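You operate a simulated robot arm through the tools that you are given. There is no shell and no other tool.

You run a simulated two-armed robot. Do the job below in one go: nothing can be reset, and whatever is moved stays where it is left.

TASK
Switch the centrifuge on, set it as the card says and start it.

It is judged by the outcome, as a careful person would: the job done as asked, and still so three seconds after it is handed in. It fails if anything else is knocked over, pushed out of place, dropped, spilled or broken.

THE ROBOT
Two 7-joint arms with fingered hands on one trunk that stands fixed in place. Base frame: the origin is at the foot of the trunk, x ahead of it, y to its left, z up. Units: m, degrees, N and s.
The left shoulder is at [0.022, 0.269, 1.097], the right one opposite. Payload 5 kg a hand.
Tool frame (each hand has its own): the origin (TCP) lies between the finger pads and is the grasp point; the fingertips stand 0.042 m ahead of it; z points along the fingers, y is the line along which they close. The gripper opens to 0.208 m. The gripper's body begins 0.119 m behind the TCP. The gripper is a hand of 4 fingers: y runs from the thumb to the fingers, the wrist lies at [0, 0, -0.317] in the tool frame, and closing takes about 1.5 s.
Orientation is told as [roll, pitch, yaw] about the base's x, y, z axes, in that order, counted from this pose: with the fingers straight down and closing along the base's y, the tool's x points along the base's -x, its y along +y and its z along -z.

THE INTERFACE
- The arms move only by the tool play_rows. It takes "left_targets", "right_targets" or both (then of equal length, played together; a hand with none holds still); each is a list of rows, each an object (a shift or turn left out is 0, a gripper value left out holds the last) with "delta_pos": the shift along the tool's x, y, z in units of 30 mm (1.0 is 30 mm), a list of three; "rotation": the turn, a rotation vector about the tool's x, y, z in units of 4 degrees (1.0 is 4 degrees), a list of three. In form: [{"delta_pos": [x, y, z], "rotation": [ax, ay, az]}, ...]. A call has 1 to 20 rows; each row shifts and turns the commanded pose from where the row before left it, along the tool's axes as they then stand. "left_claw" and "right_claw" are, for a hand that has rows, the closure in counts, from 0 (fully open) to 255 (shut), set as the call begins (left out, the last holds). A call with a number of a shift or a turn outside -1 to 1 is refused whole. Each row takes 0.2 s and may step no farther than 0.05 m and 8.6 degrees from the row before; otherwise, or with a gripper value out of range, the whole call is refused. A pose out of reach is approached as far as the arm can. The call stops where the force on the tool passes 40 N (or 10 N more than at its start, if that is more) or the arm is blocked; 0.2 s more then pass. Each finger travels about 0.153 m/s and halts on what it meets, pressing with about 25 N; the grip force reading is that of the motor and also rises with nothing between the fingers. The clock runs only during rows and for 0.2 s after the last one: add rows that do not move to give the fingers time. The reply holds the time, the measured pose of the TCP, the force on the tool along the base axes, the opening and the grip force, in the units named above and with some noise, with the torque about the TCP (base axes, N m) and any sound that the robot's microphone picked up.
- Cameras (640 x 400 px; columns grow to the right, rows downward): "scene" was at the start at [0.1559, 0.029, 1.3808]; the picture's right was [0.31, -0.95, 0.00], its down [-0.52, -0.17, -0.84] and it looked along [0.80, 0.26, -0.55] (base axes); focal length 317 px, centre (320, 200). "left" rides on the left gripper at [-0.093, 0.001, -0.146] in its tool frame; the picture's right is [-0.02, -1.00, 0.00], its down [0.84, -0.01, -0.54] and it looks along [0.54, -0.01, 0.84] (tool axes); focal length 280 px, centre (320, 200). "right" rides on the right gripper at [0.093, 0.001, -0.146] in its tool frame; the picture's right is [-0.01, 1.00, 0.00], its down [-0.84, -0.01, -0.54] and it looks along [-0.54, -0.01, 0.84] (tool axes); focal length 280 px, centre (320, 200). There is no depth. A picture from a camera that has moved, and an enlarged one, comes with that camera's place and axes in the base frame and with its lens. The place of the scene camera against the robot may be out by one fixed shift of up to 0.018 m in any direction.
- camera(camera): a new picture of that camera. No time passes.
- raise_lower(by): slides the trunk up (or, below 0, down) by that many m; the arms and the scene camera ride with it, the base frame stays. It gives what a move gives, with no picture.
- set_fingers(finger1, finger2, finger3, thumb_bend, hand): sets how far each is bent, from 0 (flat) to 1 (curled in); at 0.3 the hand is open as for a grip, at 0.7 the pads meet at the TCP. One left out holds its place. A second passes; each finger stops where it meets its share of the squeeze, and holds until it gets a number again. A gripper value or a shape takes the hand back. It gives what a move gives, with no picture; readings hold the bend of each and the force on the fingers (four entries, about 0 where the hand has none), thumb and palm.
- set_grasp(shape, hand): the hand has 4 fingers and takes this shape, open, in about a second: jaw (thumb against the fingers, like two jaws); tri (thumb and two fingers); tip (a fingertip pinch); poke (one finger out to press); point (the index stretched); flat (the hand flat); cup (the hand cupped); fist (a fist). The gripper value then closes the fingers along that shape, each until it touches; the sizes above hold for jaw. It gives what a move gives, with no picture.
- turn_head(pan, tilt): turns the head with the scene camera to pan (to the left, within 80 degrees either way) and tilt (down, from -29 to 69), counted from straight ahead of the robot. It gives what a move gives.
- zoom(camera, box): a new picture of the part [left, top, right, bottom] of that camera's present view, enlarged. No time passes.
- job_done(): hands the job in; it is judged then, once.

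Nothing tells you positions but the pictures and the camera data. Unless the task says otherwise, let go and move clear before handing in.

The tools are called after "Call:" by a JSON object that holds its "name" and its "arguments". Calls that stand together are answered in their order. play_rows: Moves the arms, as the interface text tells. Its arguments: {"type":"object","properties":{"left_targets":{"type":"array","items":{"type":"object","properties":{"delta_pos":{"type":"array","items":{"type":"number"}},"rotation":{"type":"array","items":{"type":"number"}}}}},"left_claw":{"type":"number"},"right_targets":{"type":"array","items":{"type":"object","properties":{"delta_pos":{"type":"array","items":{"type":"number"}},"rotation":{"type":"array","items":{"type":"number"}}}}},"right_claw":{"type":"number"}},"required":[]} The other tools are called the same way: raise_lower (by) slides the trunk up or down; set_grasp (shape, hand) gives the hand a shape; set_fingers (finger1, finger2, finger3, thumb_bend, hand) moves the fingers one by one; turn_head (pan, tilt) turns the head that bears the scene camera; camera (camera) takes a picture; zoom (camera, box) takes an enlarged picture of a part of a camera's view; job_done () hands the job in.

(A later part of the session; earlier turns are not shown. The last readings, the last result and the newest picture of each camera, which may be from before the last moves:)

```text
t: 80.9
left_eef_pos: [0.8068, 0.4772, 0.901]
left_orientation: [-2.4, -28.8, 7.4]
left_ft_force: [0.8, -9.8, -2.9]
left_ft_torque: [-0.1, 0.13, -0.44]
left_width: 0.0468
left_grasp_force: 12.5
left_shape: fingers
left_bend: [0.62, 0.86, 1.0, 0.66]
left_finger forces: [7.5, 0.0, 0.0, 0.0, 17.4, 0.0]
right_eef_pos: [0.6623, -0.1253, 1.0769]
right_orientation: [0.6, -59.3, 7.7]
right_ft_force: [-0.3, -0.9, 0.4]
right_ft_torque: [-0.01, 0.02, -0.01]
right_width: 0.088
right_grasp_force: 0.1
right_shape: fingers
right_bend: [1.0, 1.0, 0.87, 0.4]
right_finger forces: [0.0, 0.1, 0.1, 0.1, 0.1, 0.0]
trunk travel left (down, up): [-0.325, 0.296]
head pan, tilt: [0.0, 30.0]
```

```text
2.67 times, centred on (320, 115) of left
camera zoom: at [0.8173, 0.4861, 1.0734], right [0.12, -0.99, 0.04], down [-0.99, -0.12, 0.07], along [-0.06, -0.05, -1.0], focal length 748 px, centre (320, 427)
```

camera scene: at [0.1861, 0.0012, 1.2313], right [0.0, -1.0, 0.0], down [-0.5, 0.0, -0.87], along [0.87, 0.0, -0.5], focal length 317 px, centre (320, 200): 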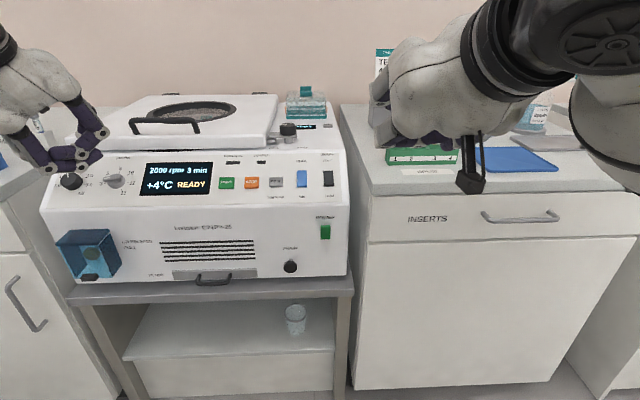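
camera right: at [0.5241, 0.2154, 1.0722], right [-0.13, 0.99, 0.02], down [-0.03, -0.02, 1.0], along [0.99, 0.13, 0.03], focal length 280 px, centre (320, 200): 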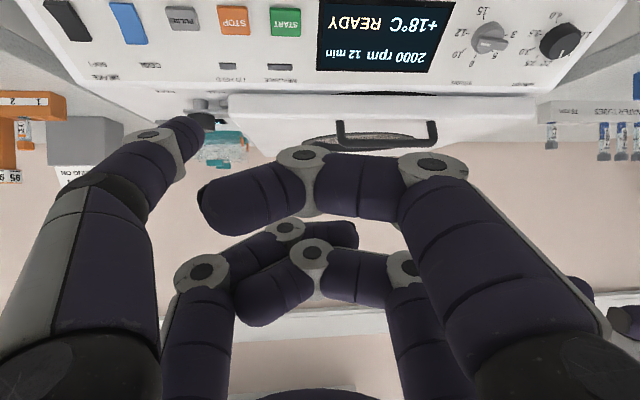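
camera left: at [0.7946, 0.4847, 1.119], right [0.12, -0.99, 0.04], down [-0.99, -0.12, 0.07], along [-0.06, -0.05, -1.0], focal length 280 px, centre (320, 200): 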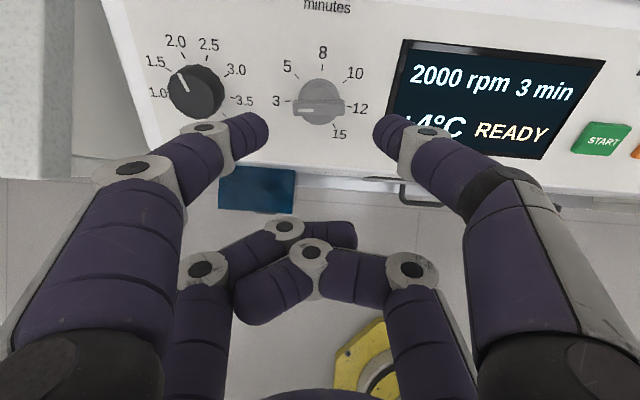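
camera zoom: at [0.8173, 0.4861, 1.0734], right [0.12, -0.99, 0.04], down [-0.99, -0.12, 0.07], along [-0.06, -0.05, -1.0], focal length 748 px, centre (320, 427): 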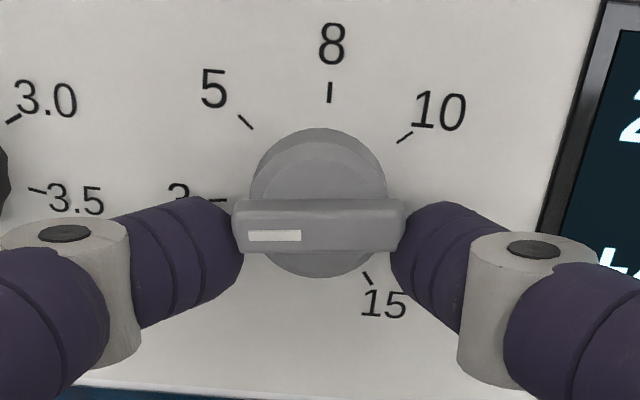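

Gripped again. Now I turn clockwise 48° (from 3 toward 5).

Call:
{"name": "play_rows", "arguments": {"left_targets": [{"delta_pos": [0, 0.083, 0], "rotation": [0, 0, 1]}, {"delta_pos": [0, 0.083, 0], "rotation": [0, 0, 1]}, {"delta_pos": [0, 0.083, 0], "rotation": [0, 0, 1]}, {"delta_pos": [0, 0.083, 0], "rotation": [0, 0, 1]}, {"delta_pos": [0, 0.083, 0], "rotation": [0, 0, 1]}, {"delta_pos": [0, 0.083, 0], "rotation": [0, 0, 1]}, {"delta_pos": [0, 0.083, 0], "rotation": [0, 0, 1]}, {"delta_pos": [0, 0.083, 0], "rotation": [0, 0, 1]}, {"delta_pos": [0, 0.083, 0], "rotation": [0, 0, 1]}, {"delta_pos": [0, 0.083, 0], "rotation": [0, 0, 1]}, {"delta_pos": [0, 0.083, 0], "rotation": [0, 0, 1]}, {"delta_pos": [0, 0.083, 0], "rotation": [0, 0, 1]}]}}

Call:
{"name": "camera", "arguments": {"camera": "left"}}

Call:
{"name": "zoom", "arguments": {"camera": "scene", "box": [20, 120, 220, 220]}}

```text
t: 83.5
left_eef_pos: [0.8111, 0.5081, 0.9046]
left_orientation: [20.8, -20.5, -44.8]
left_ft_force: [-7.7, 2.1, -13.6]
left_ft_torque: [0.47, 0.48, -0.04]
left_width: 0.0389
left_grasp_force: 11.1
left_shape: fingers
left_bend: [0.65, 0.87, 1.0, 0.66]
left_finger forces: [7.2, 0.0, 0.0, 0.0, 14.4, 0.0]
right_eef_pos: [0.6617, -0.1246, 1.0772]
right_orientation: [0.6, -59.2, 7.9]
right_ft_force: [-1.1, -0.5, 0.3]
right_ft_torque: [0.01, -0.03, 0.0]
right_width: 0.0882
right_grasp_force: 0.1
right_shape: fingers
right_bend: [1.0, 1.0, 0.87, 0.4]
right_finger forces: [0.0, 0.0, 0.0, 0.1, 0.1, 0.1]
trunk travel left (down, up): [-0.325, 0.296]
head pan, tilt: [0.0, 30.0]
```

```text
taken
camera left: at [0.8044, 0.4441, 1.0643], right [-0.56, -0.76, -0.33], down [-0.83, 0.54, 0.17], along [0.04, 0.37, -0.93], focal length 280 px, centre (320, 200)
```

left: 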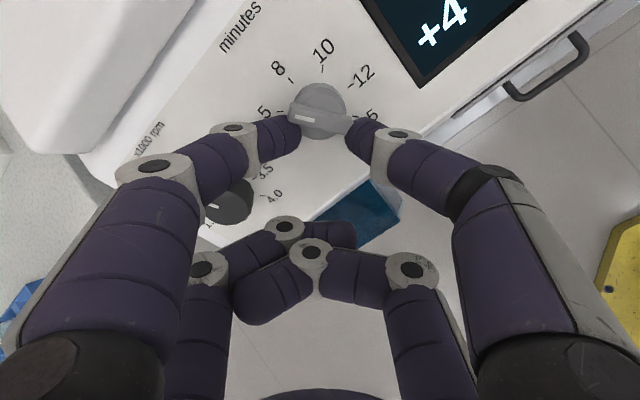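

```text
3.20 times, centred on (120, 170) of scene
camera zoom: at [0.1865, 0.0018, 1.2313], right [0.0, -1.0, 0.0], down [-0.5, 0.0, -0.87], along [0.87, 0.0, -0.5], focal length 1015 px, centre (960, 296)
```

zoom: 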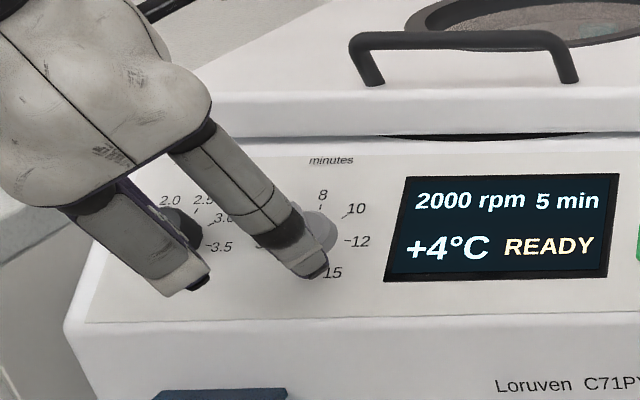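

The display now shows 5 min, with the bar snapped to 5. One more step (8) is needed; I'll open, back off, twist counter-clockwise by 80° to grip the bar across its sides, then turn clockwise again.

Call:
{"name": "set_fingers", "arguments": {"hand": "left", "finger1": 0.57, "thumb_bend": 0.57}}

Call:
{"name": "play_rows", "arguments": {"left_targets": [{"delta_pos": [0, 0, -0.5]}, {"delta_pos": [0, 0, -0.5]}, {"delta_pos": [0, 0, -0.5]}]}}

Call:
{"name": "play_rows", "arguments": {"left_targets": [{"delta_pos": [0, -0.083, 0], "rotation": [0, 0, -1]}, {"delta_pos": [0, -0.083, 0], "rotation": [0, 0, -1]}, {"delta_pos": [0, -0.083, 0], "rotation": [0, 0, -1]}, {"delta_pos": [0, -0.083, 0], "rotation": [0, 0, -1]}, {"delta_pos": [0, -0.083, 0], "rotation": [0, 0, -1]}, {"delta_pos": [0, -0.083, 0], "rotation": [0, 0, -1]}, {"delta_pos": [0, -0.083, 0], "rotation": [0, 0, -1]}, {"delta_pos": [0, -0.083, 0], "rotation": [0, 0, -1]}, {"delta_pos": [0, -0.083, 0], "rotation": [0, 0, -1]}, {"delta_pos": [0, -0.083, 0], "rotation": [0, 0, -1]}, {"delta_pos": [0, -0.083, 0], "rotation": [0, 0, -1]}, {"delta_pos": [0, -0.083, 0], "rotation": [0, 0, -1]}, {"delta_pos": [0, -0.083, 0], "rotation": [0, 0, -1]}, {"delta_pos": [0, -0.083, 0], "rotation": [0, 0, -1]}, {"delta_pos": [0, -0.083, 0], "rotation": [0, 0, -1]}, {"delta_pos": [0, -0.083, 0], "rotation": [0, 0, -1]}, {"delta_pos": [0, -0.083, 0], "rotation": [0, 0, -1]}, {"delta_pos": [0, -0.083, 0], "rotation": [0, 0, -1]}, {"delta_pos": [0, -0.083, 0], "rotation": [0, 0, -1]}, {}]}}

Call:
{"name": "camera", "arguments": {"camera": "left"}}

Call:
{"name": "zoom", "arguments": {"camera": "left", "box": [200, 40, 440, 190]}}

```text
t: 84.5
left_eef_pos: [0.8111, 0.5055, 0.9063]
left_orientation: [21.0, -20.6, -44.9]
left_ft_force: [-3.2, -0.4, 7.4]
left_ft_torque: [0.14, -0.51, -0.01]
left_width: 0.0808
left_grasp_force: 3.6
left_shape: fingers
left_bend: [0.56, 0.87, 1.0, 0.56]
left_finger forces: [6.9, 0.1, 0.0, 0.1, 0.0, 0.0]
right_eef_pos: [0.6619, -0.1248, 1.0779]
right_orientation: [0.5, -59.3, 7.8]
right_ft_force: [-0.8, 0.4, 0.5]
right_ft_torque: [0.0, -0.02, 0.02]
right_width: 0.0878
right_grasp_force: 0.1
right_shape: fingers
right_bend: [1.0, 1.0, 0.87, 0.4]
right_finger forces: [0.1, 0.0, 0.0, 0.0, 0.1, 0.0]
trunk travel left (down, up): [-0.325, 0.296]
head pan, tilt: [0.0, 30.0]
```

```text
t: 85.3
left_eef_pos: [0.7908, 0.5052, 0.9454]
left_orientation: [20.8, -20.5, -44.9]
left_ft_force: [0.6, 0.3, 0.4]
left_ft_torque: [0.02, 0.0, -0.02]
left_width: 0.0809
left_grasp_force: 0.0
left_shape: fingers
left_bend: [0.56, 0.87, 1.0, 0.56]
left_finger forces: [0.0, 0.0, 0.1, 0.0, 0.0, 0.1]
right_eef_pos: [0.6616, -0.126, 1.0781]
right_orientation: [0.6, -59.3, 7.8]
right_ft_force: [-0.7, 0.1, 0.2]
right_ft_torque: [0.02, 0.03, 0.03]
right_width: 0.0876
right_grasp_force: 0.0
right_shape: fingers
right_bend: [1.0, 1.0, 0.87, 0.4]
right_finger forces: [0.0, 0.1, 0.0, 0.0, 0.0, 0.1]
trunk travel left (down, up): [-0.325, 0.296]
head pan, tilt: [0.0, 30.0]
```

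```text
t: 89.5
left_eef_pos: [0.7882, 0.4609, 0.9436]
left_orientation: [-16.5, -24.1, 38.5]
left_ft_force: [0.7, 0.0, 0.4]
left_ft_torque: [-0.01, 0.04, -0.01]
left_width: 0.0808
left_grasp_force: 0.0
left_shape: fingers
left_bend: [0.56, 0.87, 1.0, 0.56]
left_finger forces: [0.0, 0.0, 0.0, 0.0, 0.0, 0.1]
right_eef_pos: [0.6625, -0.1248, 1.0775]
right_orientation: [0.5, -59.2, 7.8]
right_ft_force: [0.1, -0.3, 0.2]
right_ft_torque: [-0.01, -0.02, 0.02]
right_width: 0.0881
right_grasp_force: 0.1
right_shape: fingers
right_bend: [1.0, 1.0, 0.87, 0.4]
right_finger forces: [0.1, 0.0, 0.1, 0.0, 0.0, 0.0]
trunk travel left (down, up): [-0.325, 0.296]
head pan, tilt: [0.0, 30.0]
```

```text
taken
camera left: at [0.7832, 0.5123, 1.1079], right [0.52, -0.81, 0.27], down [-0.86, -0.5, 0.13], along [0.03, -0.3, -0.95], focal length 280 px, centre (320, 200)
```

left: 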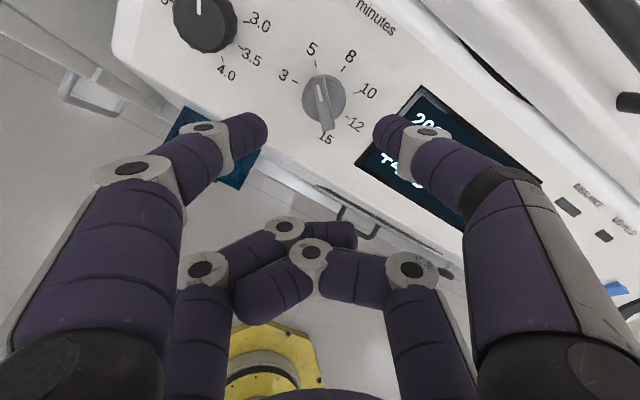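

```text
2.67 times, centred on (320, 115) of left
camera zoom: at [0.7832, 0.5123, 1.1079], right [0.52, -0.81, 0.27], down [-0.86, -0.5, 0.13], along [0.03, -0.3, -0.95], focal length 748 px, centre (320, 427)
```

zoom: 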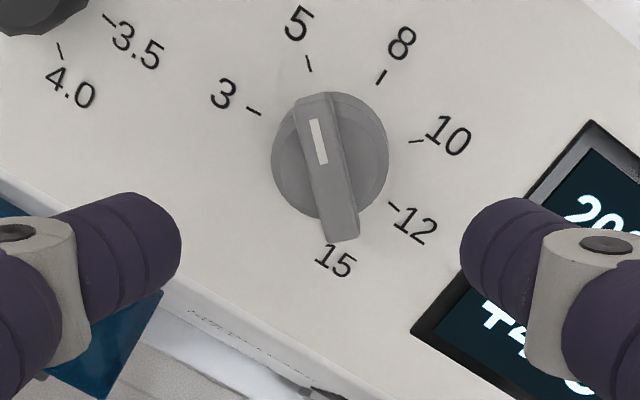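

The bar's sides now face the pads. I'll descend about 4.4 cm (slightly shallower, to grip the bar's sides), then close.

Call:
{"name": "play_rows", "arguments": {"left_targets": [{"delta_pos": [-0.08, -0.08, 0.55]}, {"delta_pos": [0, 0, 0.5]}, {"delta_pos": [0, 0, 0.4]}, {}]}}

Call:
{"name": "set_fingers", "arguments": {"hand": "left", "finger1": 0.7, "thumb_bend": 0.7}}

Call:
{"name": "zoom", "arguments": {"camera": "left", "box": [200, 40, 440, 190]}}

Call:
{"name": "zoom", "arguments": {"camera": "scene", "box": [20, 120, 220, 220]}}

```text
t: 90.5
left_eef_pos: [0.8116, 0.4616, 0.9045]
left_orientation: [-16.5, -24.1, 38.5]
left_ft_force: [-0.5, 0.0, 0.9]
left_ft_torque: [-0.01, -0.04, -0.02]
left_width: 0.0809
left_grasp_force: 0.4
left_shape: fingers
left_bend: [0.56, 0.87, 1.0, 0.56]
left_finger forces: [0.0, 0.0, 0.0, 0.1, 0.9, 0.0]
right_eef_pos: [0.6609, -0.1252, 1.0768]
right_orientation: [0.6, -59.2, 7.7]
right_ft_force: [0.4, -0.4, -0.2]
right_ft_torque: [0.02, 0.03, 0.01]
right_width: 0.088
right_grasp_force: 0.0
right_shape: fingers
right_bend: [1.0, 1.0, 0.87, 0.4]
right_finger forces: [0.0, 0.0, 0.1, 0.0, 0.1, 0.1]
trunk travel left (down, up): [-0.325, 0.296]
head pan, tilt: [0.0, 30.0]
```

```text
t: 91.5
left_eef_pos: [0.8107, 0.4614, 0.907]
left_orientation: [-16.6, -24.0, 38.6]
left_ft_force: [-4.6, -3.9, 10.0]
left_ft_torque: [0.03, -0.37, -0.11]
left_width: 0.0215
left_grasp_force: 8.7
left_shape: fingers
left_bend: [0.67, 0.87, 1.0, 0.69]
left_finger forces: [4.5, 0.0, 0.0, 0.0, 12.5, 0.0]
right_eef_pos: [0.6614, -0.1266, 1.0783]
right_orientation: [0.6, -59.3, 7.6]
right_ft_force: [-0.4, 0.2, -0.6]
right_ft_torque: [0.03, -0.05, 0.02]
right_width: 0.0877
right_grasp_force: 0.0
right_shape: fingers
right_bend: [1.0, 1.0, 0.87, 0.4]
right_finger forces: [0.0, 0.0, 0.0, 0.0, 0.1, 0.0]
trunk travel left (down, up): [-0.325, 0.296]
head pan, tilt: [0.0, 30.0]
```

```text
2.67 times, centred on (320, 115) of left
camera zoom: at [0.8064, 0.5121, 1.0713], right [0.52, -0.81, 0.27], down [-0.86, -0.5, 0.13], along [0.03, -0.29, -0.96], focal length 748 px, centre (320, 427)
```

zoom: 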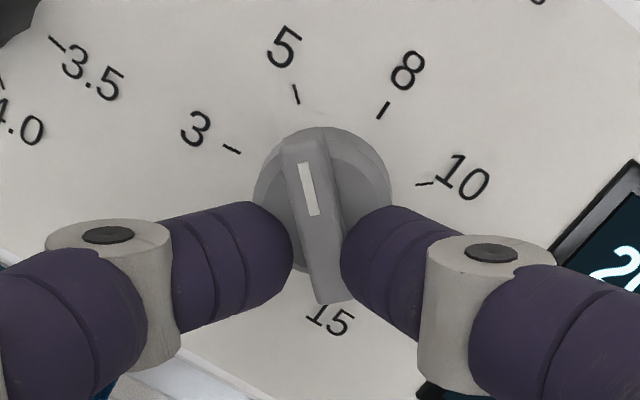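

```text
3.20 times, centred on (120, 170) of scene
camera zoom: at [0.1856, 0.0008, 1.2316], right [0.0, -1.0, 0.0], down [-0.5, 0.0, -0.87], along [0.87, 0.0, -0.5], focal length 1015 px, centre (960, 296)
```

zoom: 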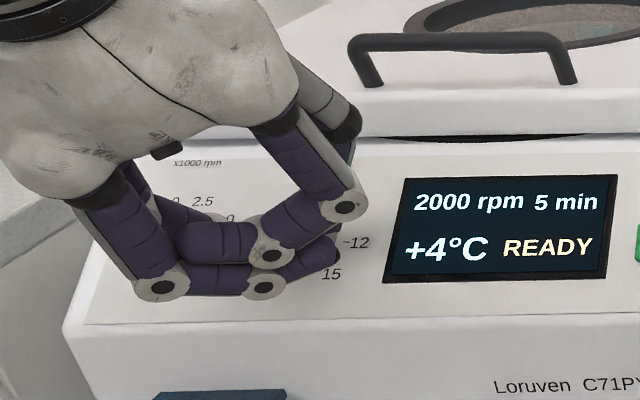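

The pads hold the bar's sides. I'll turn clockwise 48° and check the display.

Call:
{"name": "play_rows", "arguments": {"left_targets": [{"delta_pos": [0, 0.083, 0], "rotation": [0, 0, 1]}, {"delta_pos": [0, 0.083, 0], "rotation": [0, 0, 1]}, {"delta_pos": [0, 0.083, 0], "rotation": [0, 0, 1]}, {"delta_pos": [0, 0.083, 0], "rotation": [0, 0, 1]}, {"delta_pos": [0, 0.083, 0], "rotation": [0, 0, 1]}, {"delta_pos": [0, 0.083, 0], "rotation": [0, 0, 1]}, {"delta_pos": [0, 0.083, 0], "rotation": [0, 0, 1]}, {"delta_pos": [0, 0.083, 0], "rotation": [0, 0, 1]}, {"delta_pos": [0, 0.083, 0], "rotation": [0, 0, 1]}, {"delta_pos": [0, 0.083, 0], "rotation": [0, 0, 1]}, {"delta_pos": [0, 0.083, 0], "rotation": [0, 0, 1]}, {"delta_pos": [0, 0.083, 0], "rotation": [0, 0, 1]}]}}

Call:
{"name": "zoom", "arguments": {"camera": "left", "box": [200, 40, 440, 190]}}

Call:
{"name": "zoom", "arguments": {"camera": "scene", "box": [20, 120, 220, 220]}}

```text
t: 94.1
left_eef_pos: [0.8054, 0.4907, 0.9047]
left_orientation: [8.4, -27.7, -15.2]
left_ft_force: [-5.9, 5.8, 12.5]
left_ft_torque: [0.27, -0.55, 0.5]
left_width: 0.0214
left_grasp_force: 11.0
left_shape: fingers
left_bend: [0.66, 0.87, 1.0, 0.69]
left_finger forces: [20.0, 0.0, 0.0, 0.1, 2.4, 0.0]
right_eef_pos: [0.6614, -0.1252, 1.0773]
right_orientation: [0.7, -59.3, 7.9]
right_ft_force: [0.0, 0.4, 0.0]
right_ft_torque: [-0.01, 0.02, -0.02]
right_width: 0.0879
right_grasp_force: 0.1
right_shape: fingers
right_bend: [1.0, 1.0, 0.87, 0.4]
right_finger forces: [0.1, 0.1, 0.0, 0.0, 0.0, 0.0]
trunk travel left (down, up): [-0.325, 0.296]
head pan, tilt: [0.0, 30.0]
```

```text
2.67 times, centred on (320, 115) of left
camera zoom: at [0.8143, 0.4665, 1.0752], right [-0.18, -0.98, -0.12], down [-0.98, 0.17, 0.08], along [-0.05, 0.13, -0.99], focal length 748 px, centre (320, 427)
```

zoom: 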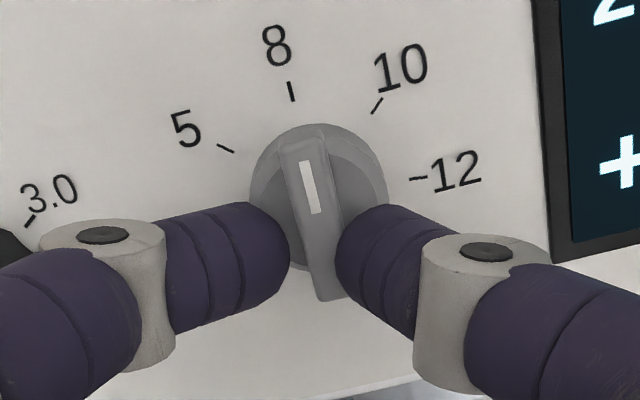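

```text
3.20 times, centred on (120, 170) of scene
camera zoom: at [0.1853, 0.0011, 1.2316], right [0.0, -1.0, 0.0], down [-0.5, 0.0, -0.87], along [0.87, 0.0, -0.5], focal length 1015 px, centre (960, 296)
```

zoom: 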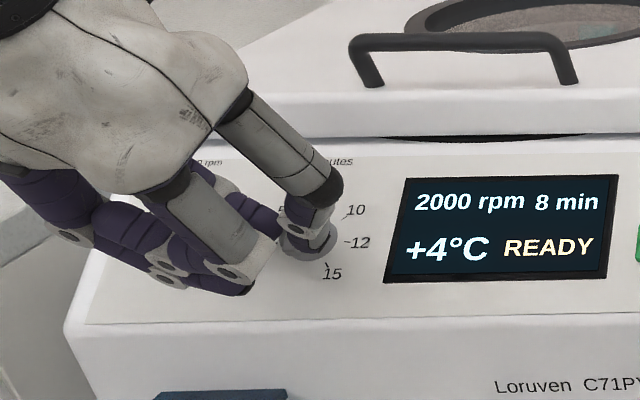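

The display shows 8 min and the pointer sits at 8. I'll release, back off 5 cm and shift 10 cm left over the rpm knob.

Call:
{"name": "set_fingers", "arguments": {"hand": "left", "finger1": 0.57, "thumb_bend": 0.57}}

Call:
{"name": "play_rows", "arguments": {"left_targets": [{"delta_pos": [0, 0, -0.5]}, {"delta_pos": [0, 0, -0.6]}, {"delta_pos": [0, 0, -0.6]}, {"delta_pos": [0.209, 0.82, 0]}, {"delta_pos": [0.209, 0.82, 0]}, {"delta_pos": [0.209, 0.82, 0]}, {"delta_pos": [0.209, 0.82, 0]}, {}]}}

Call:
{"name": "camera", "arguments": {"camera": "left"}}

Call:
{"name": "zoom", "arguments": {"camera": "scene", "box": [0, 100, 240, 230]}}

```text
t: 95.1
left_eef_pos: [0.8054, 0.4906, 0.9029]
left_orientation: [8.4, -27.8, -15.2]
left_ft_force: [0.6, -0.3, -0.8]
left_ft_torque: [-0.02, 0.01, 0.03]
left_width: 0.0807
left_grasp_force: 0.0
left_shape: fingers
left_bend: [0.56, 0.87, 1.0, 0.56]
left_finger forces: [0.1, 0.0, 0.1, 0.0, 0.0, 0.1]
right_eef_pos: [0.6608, -0.1253, 1.0776]
right_orientation: [0.6, -59.3, 7.8]
right_ft_force: [-0.9, -0.4, -0.3]
right_ft_torque: [0.03, 0.0, -0.03]
right_width: 0.0881
right_grasp_force: 0.1
right_shape: fingers
right_bend: [1.0, 1.0, 0.87, 0.4]
right_finger forces: [0.0, 0.1, 0.1, 0.0, 0.0, 0.0]
trunk travel left (down, up): [-0.325, 0.296]
head pan, tilt: [0.0, 30.0]
```

```text
t: 96.9
left_eef_pos: [0.7779, 0.5904, 0.9484]
left_orientation: [8.4, -27.8, -15.3]
left_ft_force: [0.8, -0.5, 0.8]
left_ft_torque: [-0.03, 0.0, 0.01]
left_width: 0.081
left_grasp_force: 0.1
left_shape: fingers
left_bend: [0.56, 0.87, 1.0, 0.56]
left_finger forces: [0.0, 0.0, 0.1, 0.0, 0.0, 0.0]
right_eef_pos: [0.6616, -0.1263, 1.0766]
right_orientation: [0.6, -59.3, 7.8]
right_ft_force: [0.9, 0.2, -0.5]
right_ft_torque: [-0.04, 0.0, -0.01]
right_width: 0.0879
right_grasp_force: 0.0
right_shape: fingers
right_bend: [1.0, 1.0, 0.87, 0.4]
right_finger forces: [0.0, 0.1, 0.0, 0.0, 0.0, 0.1]
trunk travel left (down, up): [-0.325, 0.296]
head pan, tilt: [0.0, 30.0]
```

```text
taken
camera left: at [0.7863, 0.5671, 1.1191], right [-0.18, -0.98, -0.12], down [-0.98, 0.17, 0.08], along [-0.05, 0.13, -0.99], focal length 280 px, centre (320, 200)
```

left: 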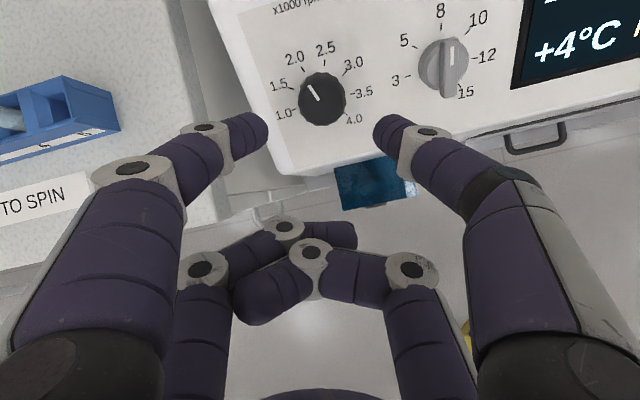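

```text
2.67 times, centred on (120, 165) of scene
camera zoom: at [0.1861, 0.0013, 1.2314], right [0.0, -1.0, 0.0], down [-0.5, 0.0, -0.87], along [0.87, 0.0, -0.5], focal length 846 px, centre (853, 293)
```

zoom: 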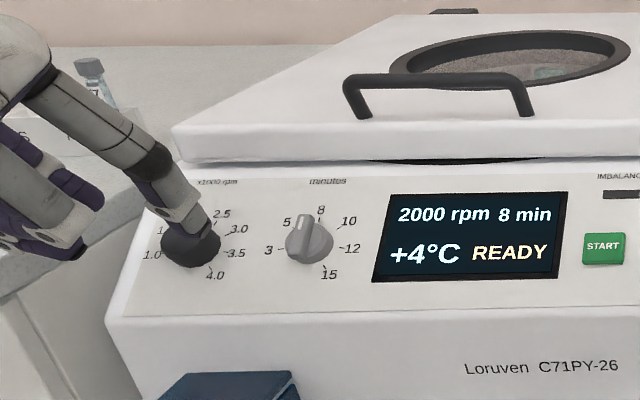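

Well placed over the rpm knob; the minutes setting held at 8. I'll twist counter-clockwise 48° at this height to make room for a long clockwise turn.

Call:
{"name": "play_rows", "arguments": {"left_targets": [{"delta_pos": [0, -0.083, 0], "rotation": [0, 0, -1]}, {"delta_pos": [0, -0.083, 0], "rotation": [0, 0, -1]}, {"delta_pos": [0, -0.083, 0], "rotation": [0, 0, -1]}, {"delta_pos": [0, -0.083, 0], "rotation": [0, 0, -1]}, {"delta_pos": [0, -0.083, 0], "rotation": [0, 0, -1]}, {"delta_pos": [0, -0.083, 0], "rotation": [0, 0, -1]}, {"delta_pos": [0, -0.083, 0], "rotation": [0, 0, -1]}, {"delta_pos": [0, -0.083, 0], "rotation": [0, 0, -1]}, {"delta_pos": [0, -0.083, 0], "rotation": [0, 0, -1]}, {"delta_pos": [0, -0.083, 0], "rotation": [0, 0, -1]}, {"delta_pos": [0, -0.083, 0], "rotation": [0, 0, -1]}, {"delta_pos": [0, -0.083, 0], "rotation": [0, 0, -1]}, {}]}}

Call:
{"name": "camera", "arguments": {"camera": "left"}}

Call:
{"name": "zoom", "arguments": {"camera": "left", "box": [200, 40, 440, 190]}}

```text
t: 99.7
left_eef_pos: [0.7831, 0.5624, 0.9502]
left_orientation: [-16.5, -24.0, 38.5]
left_ft_force: [-0.4, -0.7, -0.1]
left_ft_torque: [-0.02, -0.03, -0.02]
left_width: 0.081
left_grasp_force: 0.1
left_shape: fingers
left_bend: [0.56, 0.87, 1.0, 0.56]
left_finger forces: [0.0, 0.0, 0.0, 0.0, 0.0, 0.0]
right_eef_pos: [0.6621, -0.126, 1.0777]
right_orientation: [0.6, -59.2, 7.8]
right_ft_force: [0.3, -0.1, -0.4]
right_ft_torque: [0.0, 0.01, 0.01]
right_width: 0.0879
right_grasp_force: 0.1
right_shape: fingers
right_bend: [1.0, 1.0, 0.87, 0.4]
right_finger forces: [0.1, 0.1, 0.1, 0.1, 0.1, 0.0]
trunk travel left (down, up): [-0.325, 0.296]
head pan, tilt: [0.0, 30.0]
```

```text
taken
camera left: at [0.7783, 0.6127, 1.1156], right [0.52, -0.81, 0.27], down [-0.86, -0.5, 0.13], along [0.03, -0.3, -0.95], focal length 280 px, centre (320, 200)
```

left: 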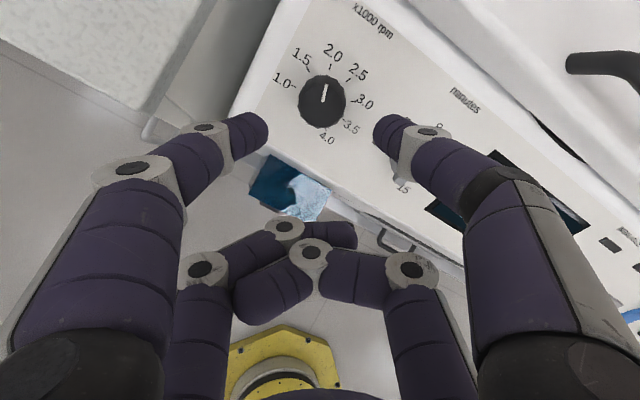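

```text
2.67 times, centred on (320, 115) of left
camera zoom: at [0.7783, 0.6127, 1.1156], right [0.52, -0.81, 0.27], down [-0.86, -0.5, 0.13], along [0.03, -0.3, -0.95], focal length 748 px, centre (320, 427)
```

zoom: 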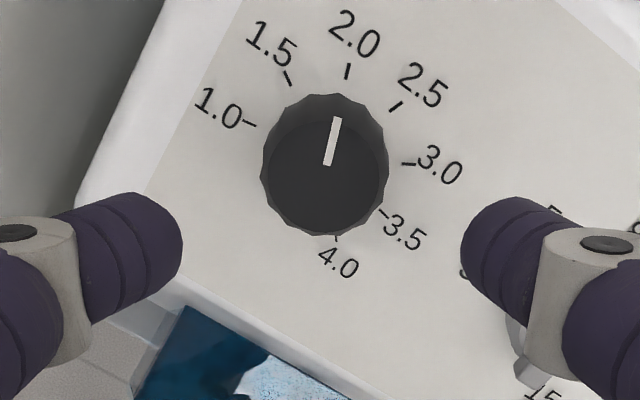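

Aligned over the rpm knob. I'll descend 5 cm and close on it.

Call:
{"name": "play_rows", "arguments": {"left_targets": [{"delta_pos": [0, 0, 0.55]}, {"delta_pos": [0, 0, 0.55]}, {"delta_pos": [0, 0, 0.3]}, {"delta_pos": [0, 0, 0.23]}, {}]}}

Call:
{"name": "set_fingers", "arguments": {"hand": "left", "finger1": 0.7, "thumb_bend": 0.7}}

Call:
{"name": "zoom", "arguments": {"camera": "left", "box": [200, 40, 440, 190]}}

Call:
{"name": "zoom", "arguments": {"camera": "scene", "box": [0, 100, 240, 230]}}

```text
t: 100.9
left_eef_pos: [0.806, 0.5625, 0.9074]
left_orientation: [-16.4, -24.0, 38.5]
left_ft_force: [0.2, 0.4, 0.0]
left_ft_torque: [0.03, 0.02, -0.01]
left_width: 0.0809
left_grasp_force: 0.1
left_shape: fingers
left_bend: [0.56, 0.87, 1.0, 0.56]
left_finger forces: [0.0, 0.0, 0.0, 0.0, 0.0, 0.1]
right_eef_pos: [0.6619, -0.1253, 1.0758]
right_orientation: [0.6, -59.2, 7.7]
right_ft_force: [0.6, 0.1, 0.1]
right_ft_torque: [-0.03, -0.01, 0.03]
right_width: 0.0881
right_grasp_force: 0.0
right_shape: fingers
right_bend: [1.0, 1.0, 0.87, 0.4]
right_finger forces: [0.1, 0.0, 0.1, 0.0, 0.1, 0.0]
trunk travel left (down, up): [-0.325, 0.296]
head pan, tilt: [0.0, 30.0]
```

```text
t: 101.9
left_eef_pos: [0.8074, 0.5643, 0.9082]
left_orientation: [-16.5, -24.1, 38.4]
left_ft_force: [7.1, -6.4, -1.0]
left_ft_torque: [-0.07, -0.01, -0.37]
left_width: 0.0435
left_grasp_force: 11.0
left_shape: fingers
left_bend: [0.64, 0.87, 1.0, 0.66]
left_finger forces: [7.4, 0.0, 0.0, 0.1, 15.8, 0.0]
right_eef_pos: [0.6618, -0.1265, 1.0771]
right_orientation: [0.6, -59.2, 7.7]
right_ft_force: [-0.2, 0.0, -0.8]
right_ft_torque: [-0.02, 0.02, -0.01]
right_width: 0.088
right_grasp_force: 0.1
right_shape: fingers
right_bend: [1.0, 1.0, 0.87, 0.4]
right_finger forces: [0.1, 0.1, 0.0, 0.1, 0.0, 0.1]
trunk travel left (down, up): [-0.325, 0.296]
head pan, tilt: [0.0, 30.0]
```

```text
2.67 times, centred on (320, 115) of left
camera zoom: at [0.8026, 0.6136, 1.0725], right [0.52, -0.81, 0.27], down [-0.86, -0.5, 0.13], along [0.03, -0.29, -0.96], focal length 748 px, centre (320, 427)
```

zoom: 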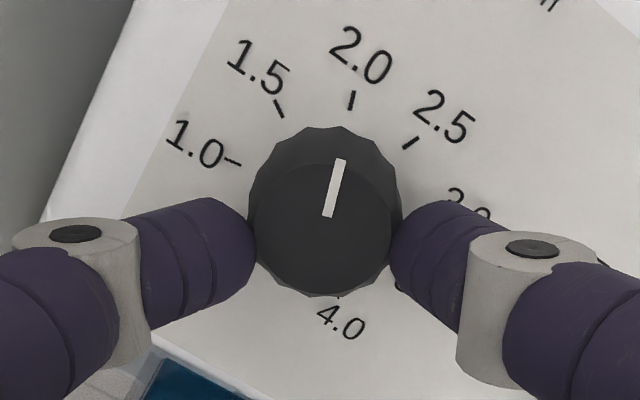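

```text
2.67 times, centred on (120, 165) of scene
camera zoom: at [0.1866, 0.0009, 1.2313], right [0.0, -1.0, 0.0], down [-0.5, 0.0, -0.87], along [0.87, 0.0, -0.5], focal length 846 px, centre (853, 293)
```

zoom: 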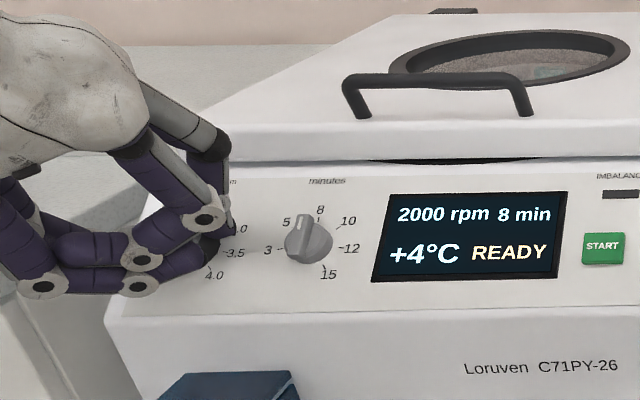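

The knob is gripped evenly. I'll turn clockwise 40° and check.

Call:
{"name": "play_rows", "arguments": {"left_targets": [{"delta_pos": [0, 0.083, 0], "rotation": [0, 0, 1]}, {"delta_pos": [0, 0.083, 0], "rotation": [0, 0, 1]}, {"delta_pos": [0, 0.083, 0], "rotation": [0, 0, 1]}, {"delta_pos": [0, 0.083, 0], "rotation": [0, 0, 1]}, {"delta_pos": [0, 0.083, 0], "rotation": [0, 0, 1]}, {"delta_pos": [0, 0.083, 0], "rotation": [0, 0, 1]}, {"delta_pos": [0, 0.083, 0], "rotation": [0, 0, 1]}, {"delta_pos": [0, 0.083, 0], "rotation": [0, 0, 1]}, {"delta_pos": [0, 0.083, 0], "rotation": [0, 0, 1]}, {"delta_pos": [0, 0.083, 0], "rotation": [0, 0, 1]}]}}

Call:
{"name": "camera", "arguments": {"camera": "left"}}

Call:
{"name": "zoom", "arguments": {"camera": "scene", "box": [0, 100, 240, 230]}}

```text
t: 104.1
left_eef_pos: [0.8002, 0.5855, 0.9036]
left_orientation: [4.2, -28.7, -6.3]
left_ft_force: [5.3, -6.3, 4.7]
left_ft_torque: [-0.04, -0.26, -0.3]
left_width: 0.0421
left_grasp_force: 10.4
left_shape: fingers
left_bend: [0.64, 0.87, 1.0, 0.66]
left_finger forces: [8.0, 0.0, 0.0, 0.1, 12.0, 0.0]
right_eef_pos: [0.6617, -0.1253, 1.0778]
right_orientation: [0.6, -59.2, 7.7]
right_ft_force: [0.3, 0.1, 0.7]
right_ft_torque: [-0.03, 0.01, -0.02]
right_width: 0.0882
right_grasp_force: 0.1
right_shape: fingers
right_bend: [1.0, 1.0, 0.87, 0.4]
right_finger forces: [0.0, 0.0, 0.1, 0.0, 0.1, 0.0]
trunk travel left (down, up): [-0.325, 0.296]
head pan, tilt: [0.0, 30.0]
```

```text
taken
camera left: at [0.8106, 0.5752, 1.0766], right [-0.06, -1.0, -0.06], down [-1.0, 0.06, 0.07], along [-0.06, 0.06, -1.0], focal length 280 px, centre (320, 200)
```

left: 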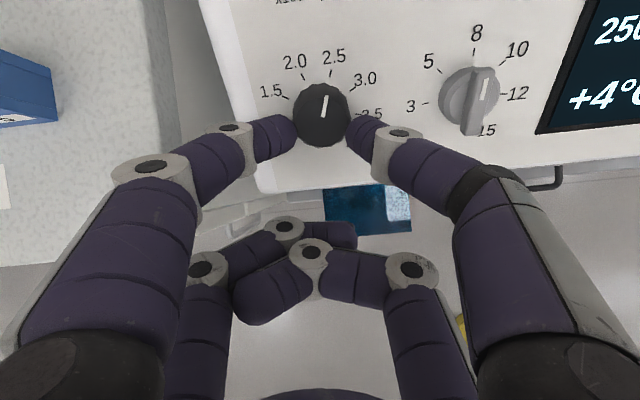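

```text
2.67 times, centred on (120, 165) of scene
camera zoom: at [0.1862, 0.0007, 1.2315], right [0.0, -1.0, 0.0], down [-0.5, 0.0, -0.87], along [0.87, 0.0, -0.5], focal length 846 px, centre (853, 293)
```

zoom: 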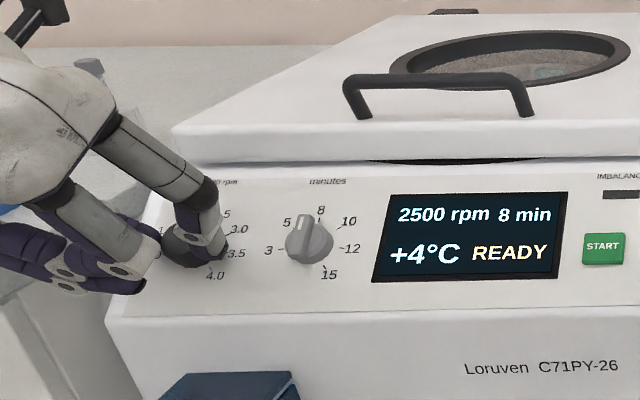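

2500 rpm now. Another 40° clockwise.

Call:
{"name": "play_rows", "arguments": {"left_targets": [{"delta_pos": [0, 0.083, 0], "rotation": [0, 0, 1]}, {"delta_pos": [0, 0.083, 0], "rotation": [0, 0, 1]}, {"delta_pos": [0, 0.083, 0], "rotation": [0, 0, 1]}, {"delta_pos": [0, 0.083, 0], "rotation": [0, 0, 1]}, {"delta_pos": [0, 0.083, 0], "rotation": [0, 0, 1]}, {"delta_pos": [0, 0.083, 0], "rotation": [0, 0, 1]}, {"delta_pos": [0, 0.083, 0], "rotation": [0, 0, 1]}, {"delta_pos": [0, 0.083, 0], "rotation": [0, 0, 1]}, {"delta_pos": [0, 0.083, 0], "rotation": [0, 0, 1]}, {"delta_pos": [0, 0.083, 0], "rotation": [0, 0, 1]}]}}

Call:
{"name": "camera", "arguments": {"camera": "left"}}

Call:
{"name": "zoom", "arguments": {"camera": "scene", "box": [0, 100, 240, 230]}}

```text
t: 106.3
left_eef_pos: [0.808, 0.6091, 0.9101]
left_orientation: [22.1, -19.0, -48.9]
left_ft_force: [-1.8, -5.1, 5.6]
left_ft_torque: [-0.15, -0.16, -0.23]
left_width: 0.0401
left_grasp_force: 10.3
left_shape: fingers
left_bend: [0.64, 0.87, 1.0, 0.67]
left_finger forces: [10.1, 0.1, 0.0, 0.1, 10.6, 0.0]
right_eef_pos: [0.6617, -0.1257, 1.0784]
right_orientation: [0.6, -59.2, 7.8]
right_ft_force: [1.2, 0.6, -0.7]
right_ft_torque: [-0.03, 0.01, 0.01]
right_width: 0.088
right_grasp_force: 0.0
right_shape: fingers
right_bend: [1.0, 1.0, 0.87, 0.4]
right_finger forces: [0.0, 0.0, 0.0, 0.0, 0.0, 0.0]
trunk travel left (down, up): [-0.325, 0.296]
head pan, tilt: [0.0, 30.0]
```

```text
taken
camera left: at [0.7957, 0.54, 1.0683], right [-0.61, -0.71, -0.35], down [-0.79, 0.58, 0.19], along [0.07, 0.4, -0.92], focal length 280 px, centre (320, 200)
```

left: 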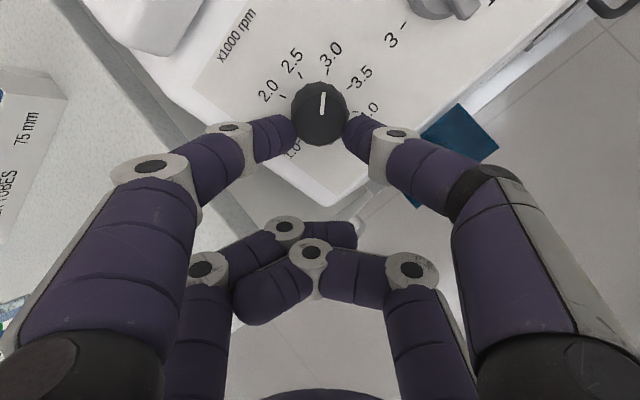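

```text
2.67 times, centred on (120, 165) of scene
camera zoom: at [0.1859, 0.0008, 1.2315], right [0.0, -1.0, 0.0], down [-0.5, 0.0, -0.87], along [0.87, 0.0, -0.5], focal length 846 px, centre (853, 293)
```

zoom: 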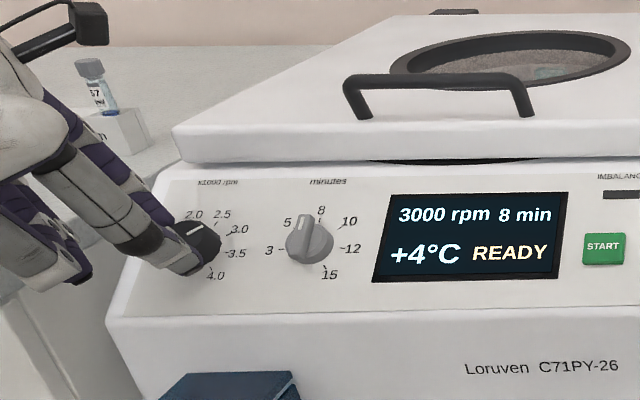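

3000 rpm. I'll release, back off 4 cm, twist back 80° and take a second grip.

Call:
{"name": "set_fingers", "arguments": {"hand": "left", "finger1": 0.57, "thumb_bend": 0.57}}

Call:
{"name": "play_rows", "arguments": {"left_targets": [{"delta_pos": [0, 0, -0.4]}, {"delta_pos": [0, 0, -0.5]}, {"delta_pos": [0, 0, -0.5]}, {}]}}

Call:
{"name": "play_rows", "arguments": {"left_targets": [{"delta_pos": [0, -0.083, 0], "rotation": [0, 0, -1]}, {"delta_pos": [0, -0.083, 0], "rotation": [0, 0, -1]}, {"delta_pos": [0, -0.083, 0], "rotation": [0, 0, -1]}, {"delta_pos": [0, -0.083, 0], "rotation": [0, 0, -1]}, {"delta_pos": [0, -0.083, 0], "rotation": [0, 0, -1]}, {"delta_pos": [0, -0.083, 0], "rotation": [0, 0, -1]}, {"delta_pos": [0, -0.083, 0], "rotation": [0, 0, -1]}, {"delta_pos": [0, -0.083, 0], "rotation": [0, 0, -1]}, {"delta_pos": [0, -0.083, 0], "rotation": [0, 0, -1]}, {"delta_pos": [0, -0.083, 0], "rotation": [0, 0, -1]}, {"delta_pos": [0, -0.083, 0], "rotation": [0, 0, -1]}, {"delta_pos": [0, -0.083, 0], "rotation": [0, 0, -1]}, {"delta_pos": [0, -0.083, 0], "rotation": [0, 0, -1]}, {"delta_pos": [0, -0.083, 0], "rotation": [0, 0, -1]}, {"delta_pos": [0, -0.083, 0], "rotation": [0, 0, -1]}, {"delta_pos": [0, -0.083, 0], "rotation": [0, 0, -1]}, {"delta_pos": [0, -0.083, 0], "rotation": [0, 0, -1]}, {"delta_pos": [0, -0.083, 0], "rotation": [0, 0, -1]}, {"delta_pos": [0, -0.083, 0], "rotation": [0, 0, -1]}, {"delta_pos": [0, -0.083, 0], "rotation": [0, 0, -1]}]}}

Call:
{"name": "play_rows", "arguments": {"left_targets": [{}]}}

Call:
{"name": "camera", "arguments": {"camera": "left"}}

Call:
{"name": "zoom", "arguments": {"camera": "scene", "box": [0, 100, 240, 230]}}

```text
t: 107.3
left_eef_pos: [0.8076, 0.6104, 0.9101]
left_orientation: [22.2, -19.0, -48.8]
left_ft_force: [-0.3, 1.5, 0.4]
left_ft_torque: [0.01, -0.02, -0.01]
left_width: 0.0807
left_grasp_force: 0.0
left_shape: fingers
left_bend: [0.56, 0.87, 1.0, 0.56]
left_finger forces: [0.0, 0.0, 0.0, 0.1, 0.0, 0.0]
right_eef_pos: [0.6626, -0.1248, 1.0769]
right_orientation: [0.6, -59.0, 7.8]
right_ft_force: [-0.9, 0.2, -0.4]
right_ft_torque: [-0.02, -0.01, -0.04]
right_width: 0.0878
right_grasp_force: 0.0
right_shape: fingers
right_bend: [1.0, 1.0, 0.87, 0.4]
right_finger forces: [0.0, 0.0, 0.0, 0.1, 0.1, 0.1]
trunk travel left (down, up): [-0.325, 0.296]
head pan, tilt: [0.0, 30.0]
```

```text
t: 108.3
left_eef_pos: [0.7878, 0.6083, 0.9473]
left_orientation: [22.1, -19.1, -48.8]
left_ft_force: [0.2, -1.1, 1.1]
left_ft_torque: [0.03, -0.05, 0.0]
left_width: 0.0807
left_grasp_force: 0.2
left_shape: fingers
left_bend: [0.56, 0.87, 1.0, 0.56]
left_finger forces: [0.0, 0.0, 0.1, 0.0, 0.1, 0.1]
right_eef_pos: [0.6613, -0.1256, 1.0766]
right_orientation: [0.6, -59.2, 7.9]
right_ft_force: [-0.4, -0.5, 1.2]
right_ft_torque: [0.0, 0.0, 0.02]
right_width: 0.0879
right_grasp_force: 0.1
right_shape: fingers
right_bend: [1.0, 1.0, 0.87, 0.4]
right_finger forces: [0.0, 0.0, 0.0, 0.1, 0.1, 0.0]
trunk travel left (down, up): [-0.325, 0.296]
head pan, tilt: [0.0, 30.0]
```

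```text
t: 112.5
left_eef_pos: [0.7832, 0.5626, 0.9436]
left_orientation: [-16.5, -24.0, 38.6]
left_ft_force: [0.0, 0.1, -0.1]
left_ft_torque: [0.02, 0.0, 0.03]
left_width: 0.0805
left_grasp_force: 0.0
left_shape: fingers
left_bend: [0.56, 0.87, 1.0, 0.56]
left_finger forces: [0.0, 0.0, 0.0, 0.1, 0.0, 0.1]
right_eef_pos: [0.6635, -0.1248, 1.078]
right_orientation: [0.6, -59.1, 7.7]
right_ft_force: [0.3, -0.4, -0.2]
right_ft_torque: [-0.02, 0.02, 0.0]
right_width: 0.0878
right_grasp_force: 0.1
right_shape: fingers
right_bend: [1.0, 1.0, 0.87, 0.4]
right_finger forces: [0.1, 0.1, 0.0, 0.0, 0.1, 0.1]
trunk travel left (down, up): [-0.325, 0.296]
head pan, tilt: [0.0, 30.0]
```

```text
t: 112.9
left_eef_pos: [0.7812, 0.5631, 0.9427]
left_orientation: [-16.4, -24.0, 38.5]
left_ft_force: [-0.1, 0.5, -0.7]
left_ft_torque: [-0.01, 0.0, 0.04]
left_width: 0.0806
left_grasp_force: 0.0
left_shape: fingers
left_bend: [0.56, 0.87, 1.0, 0.56]
left_finger forces: [0.0, 0.0, 0.0, 0.1, 0.1, 0.0]
right_eef_pos: [0.6623, -0.1253, 1.077]
right_orientation: [0.6, -59.2, 7.8]
right_ft_force: [-0.3, -0.4, -0.6]
right_ft_torque: [0.0, 0.0, 0.0]
right_width: 0.0878
right_grasp_force: 0.1
right_shape: fingers
right_bend: [1.0, 1.0, 0.87, 0.4]
right_finger forces: [0.0, 0.0, 0.1, 0.1, 0.0, 0.0]
trunk travel left (down, up): [-0.325, 0.296]
head pan, tilt: [0.0, 30.0]
```

```text
taken
camera left: at [0.7783, 0.6136, 1.1079], right [0.52, -0.81, 0.27], down [-0.86, -0.5, 0.13], along [0.03, -0.3, -0.96], focal length 280 px, centre (320, 200)
```

left: 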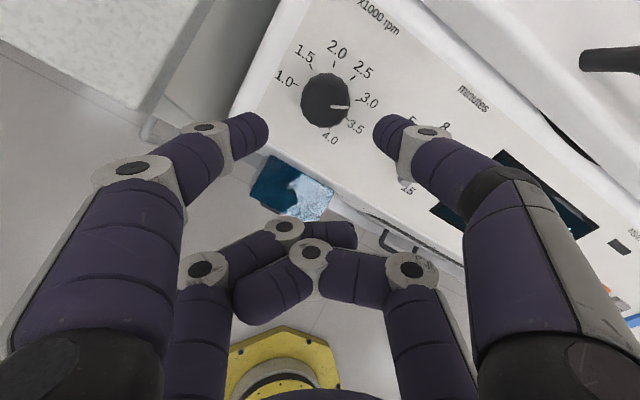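

```text
2.67 times, centred on (120, 165) of scene
camera zoom: at [0.1863, 0.0012, 1.2314], right [0.0, -1.0, 0.0], down [-0.5, 0.0, -0.87], along [0.87, 0.0, -0.5], focal length 846 px, centre (853, 293)
```

zoom: 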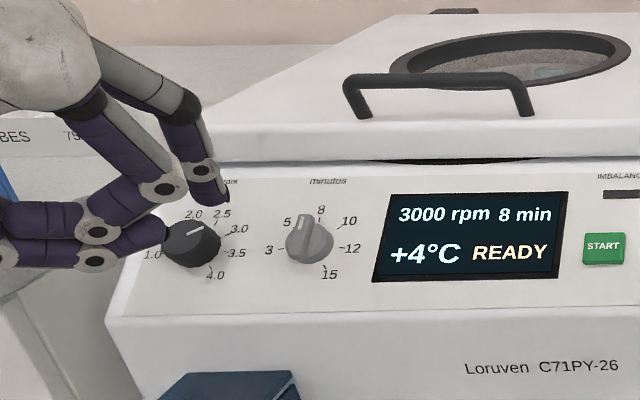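

Still 3000 rpm with the hand back in position. I'll descend with a small correction, grip, and turn another 40°.

Call:
{"name": "play_rows", "arguments": {"left_targets": [{"delta_pos": [-0.09, -0.11, 0.55]}, {"delta_pos": [0, 0, 0.5]}, {"delta_pos": [0, 0, 0.38]}, {}]}}

Call:
{"name": "set_fingers", "arguments": {"hand": "left", "finger1": 0.7, "thumb_bend": 0.7}}

Call:
{"name": "zoom", "arguments": {"camera": "left", "box": [200, 40, 440, 190]}}

Call:
{"name": "play_rows", "arguments": {"left_targets": [{"delta_pos": [0, 0.083, 0], "rotation": [0, 0, 1]}, {"delta_pos": [0, 0.083, 0], "rotation": [0, 0, 1]}, {"delta_pos": [0, 0.083, 0], "rotation": [0, 0, 1]}, {"delta_pos": [0, 0.083, 0], "rotation": [0, 0, 1]}, {"delta_pos": [0, 0.083, 0], "rotation": [0, 0, 1]}, {"delta_pos": [0, 0.083, 0], "rotation": [0, 0, 1]}, {"delta_pos": [0, 0.083, 0], "rotation": [0, 0, 1]}, {"delta_pos": [0, 0.083, 0], "rotation": [0, 0, 1]}, {"delta_pos": [0, 0.083, 0], "rotation": [0, 0, 1]}, {"delta_pos": [0, 0.083, 0], "rotation": [0, 0, 1]}]}}

Call:
{"name": "zoom", "arguments": {"camera": "left", "box": [200, 40, 440, 190]}}

Call:
{"name": "zoom", "arguments": {"camera": "scene", "box": [0, 100, 240, 230]}}

```text
t: 113.9
left_eef_pos: [0.8066, 0.5617, 0.9069]
left_orientation: [-16.5, -24.1, 38.6]
left_ft_force: [0.3, 0.1, 0.3]
left_ft_torque: [-0.02, 0.01, -0.01]
left_width: 0.0807
left_grasp_force: 0.1
left_shape: fingers
left_bend: [0.56, 0.87, 1.0, 0.56]
left_finger forces: [0.0, 0.0, 0.1, 0.1, 0.0, 0.1]
right_eef_pos: [0.662, -0.1254, 1.0763]
right_orientation: [0.6, -59.2, 7.8]
right_ft_force: [-0.4, -0.8, 0.2]
right_ft_torque: [-0.03, 0.0, 0.0]
right_width: 0.0876
right_grasp_force: 0.2
right_shape: fingers
right_bend: [1.0, 1.0, 0.87, 0.4]
right_finger forces: [0.1, 0.0, 0.1, 0.0, 0.0, 0.0]
trunk travel left (down, up): [-0.325, 0.296]
head pan, tilt: [0.0, 30.0]
```

```text
t: 114.9
left_eef_pos: [0.8067, 0.5629, 0.9076]
left_orientation: [-16.5, -24.2, 38.4]
left_ft_force: [5.9, -5.9, -1.8]
left_ft_torque: [-0.03, 0.04, -0.31]
left_width: 0.0439
left_grasp_force: 11.2
left_shape: fingers
left_bend: [0.63, 0.87, 1.0, 0.66]
left_finger forces: [7.7, 0.1, 0.0, 0.0, 14.7, 0.1]
right_eef_pos: [0.6611, -0.1252, 1.0766]
right_orientation: [0.6, -59.2, 7.8]
right_ft_force: [-0.2, 0.1, 0.6]
right_ft_torque: [0.01, -0.02, -0.01]
right_width: 0.0882
right_grasp_force: 0.0
right_shape: fingers
right_bend: [1.0, 1.0, 0.87, 0.4]
right_finger forces: [0.0, 0.0, 0.0, 0.0, 0.0, 0.0]
trunk travel left (down, up): [-0.325, 0.296]
head pan, tilt: [0.0, 30.0]
```

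```text
2.67 times, centred on (320, 115) of left
camera zoom: at [0.8032, 0.6125, 1.0714], right [0.52, -0.81, 0.27], down [-0.86, -0.5, 0.13], along [0.03, -0.29, -0.96], focal length 748 px, centre (320, 427)
```

zoom: 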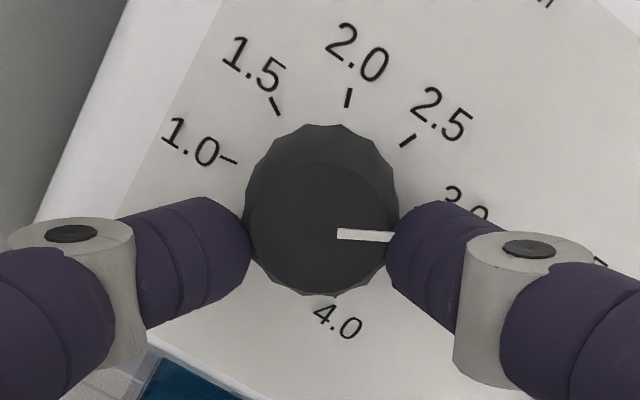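

```text
t: 117.1
left_eef_pos: [0.8024, 0.5854, 0.9049]
left_orientation: [4.1, -28.5, -6.2]
left_ft_force: [3.6, -8.0, -5.8]
left_ft_torque: [-0.02, 0.17, -0.3]
left_width: 0.0434
left_grasp_force: 10.8
left_shape: fingers
left_bend: [0.63, 0.87, 1.0, 0.65]
left_finger forces: [7.1, 0.1, 0.1, 0.0, 13.8, 0.0]
right_eef_pos: [0.6615, -0.1251, 1.0761]
right_orientation: [0.6, -59.3, 7.7]
right_ft_force: [0.5, 0.0, -0.5]
right_ft_torque: [-0.01, 0.01, 0.03]
right_width: 0.0877
right_grasp_force: 0.0
right_shape: fingers
right_bend: [1.0, 1.0, 0.87, 0.4]
right_finger forces: [0.0, 0.1, 0.0, 0.0, 0.0, 0.0]
trunk travel left (down, up): [-0.325, 0.296]
head pan, tilt: [0.0, 30.0]
```

```text
2.67 times, centred on (320, 115) of left
camera zoom: at [0.8121, 0.5748, 1.0764], right [-0.06, -1.0, -0.06], down [-1.0, 0.06, 0.07], along [-0.06, 0.06, -1.0], focal length 748 px, centre (320, 427)
```

zoom: 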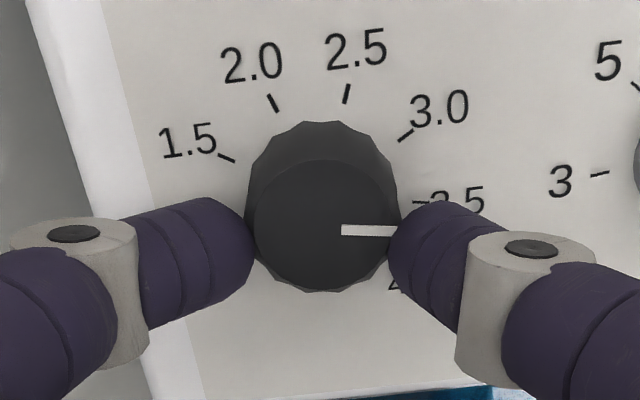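

```text
2.67 times, centred on (120, 165) of scene
camera zoom: at [0.1867, 0.0009, 1.2313], right [0.0, -1.0, 0.0], down [-0.5, 0.0, -0.87], along [0.87, 0.0, -0.5], focal length 846 px, centre (853, 293)
```

zoom: 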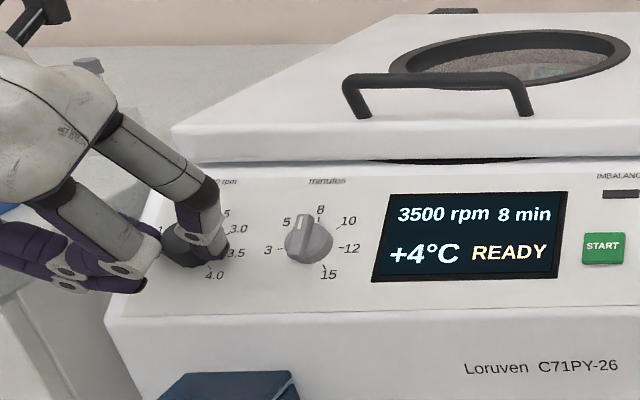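

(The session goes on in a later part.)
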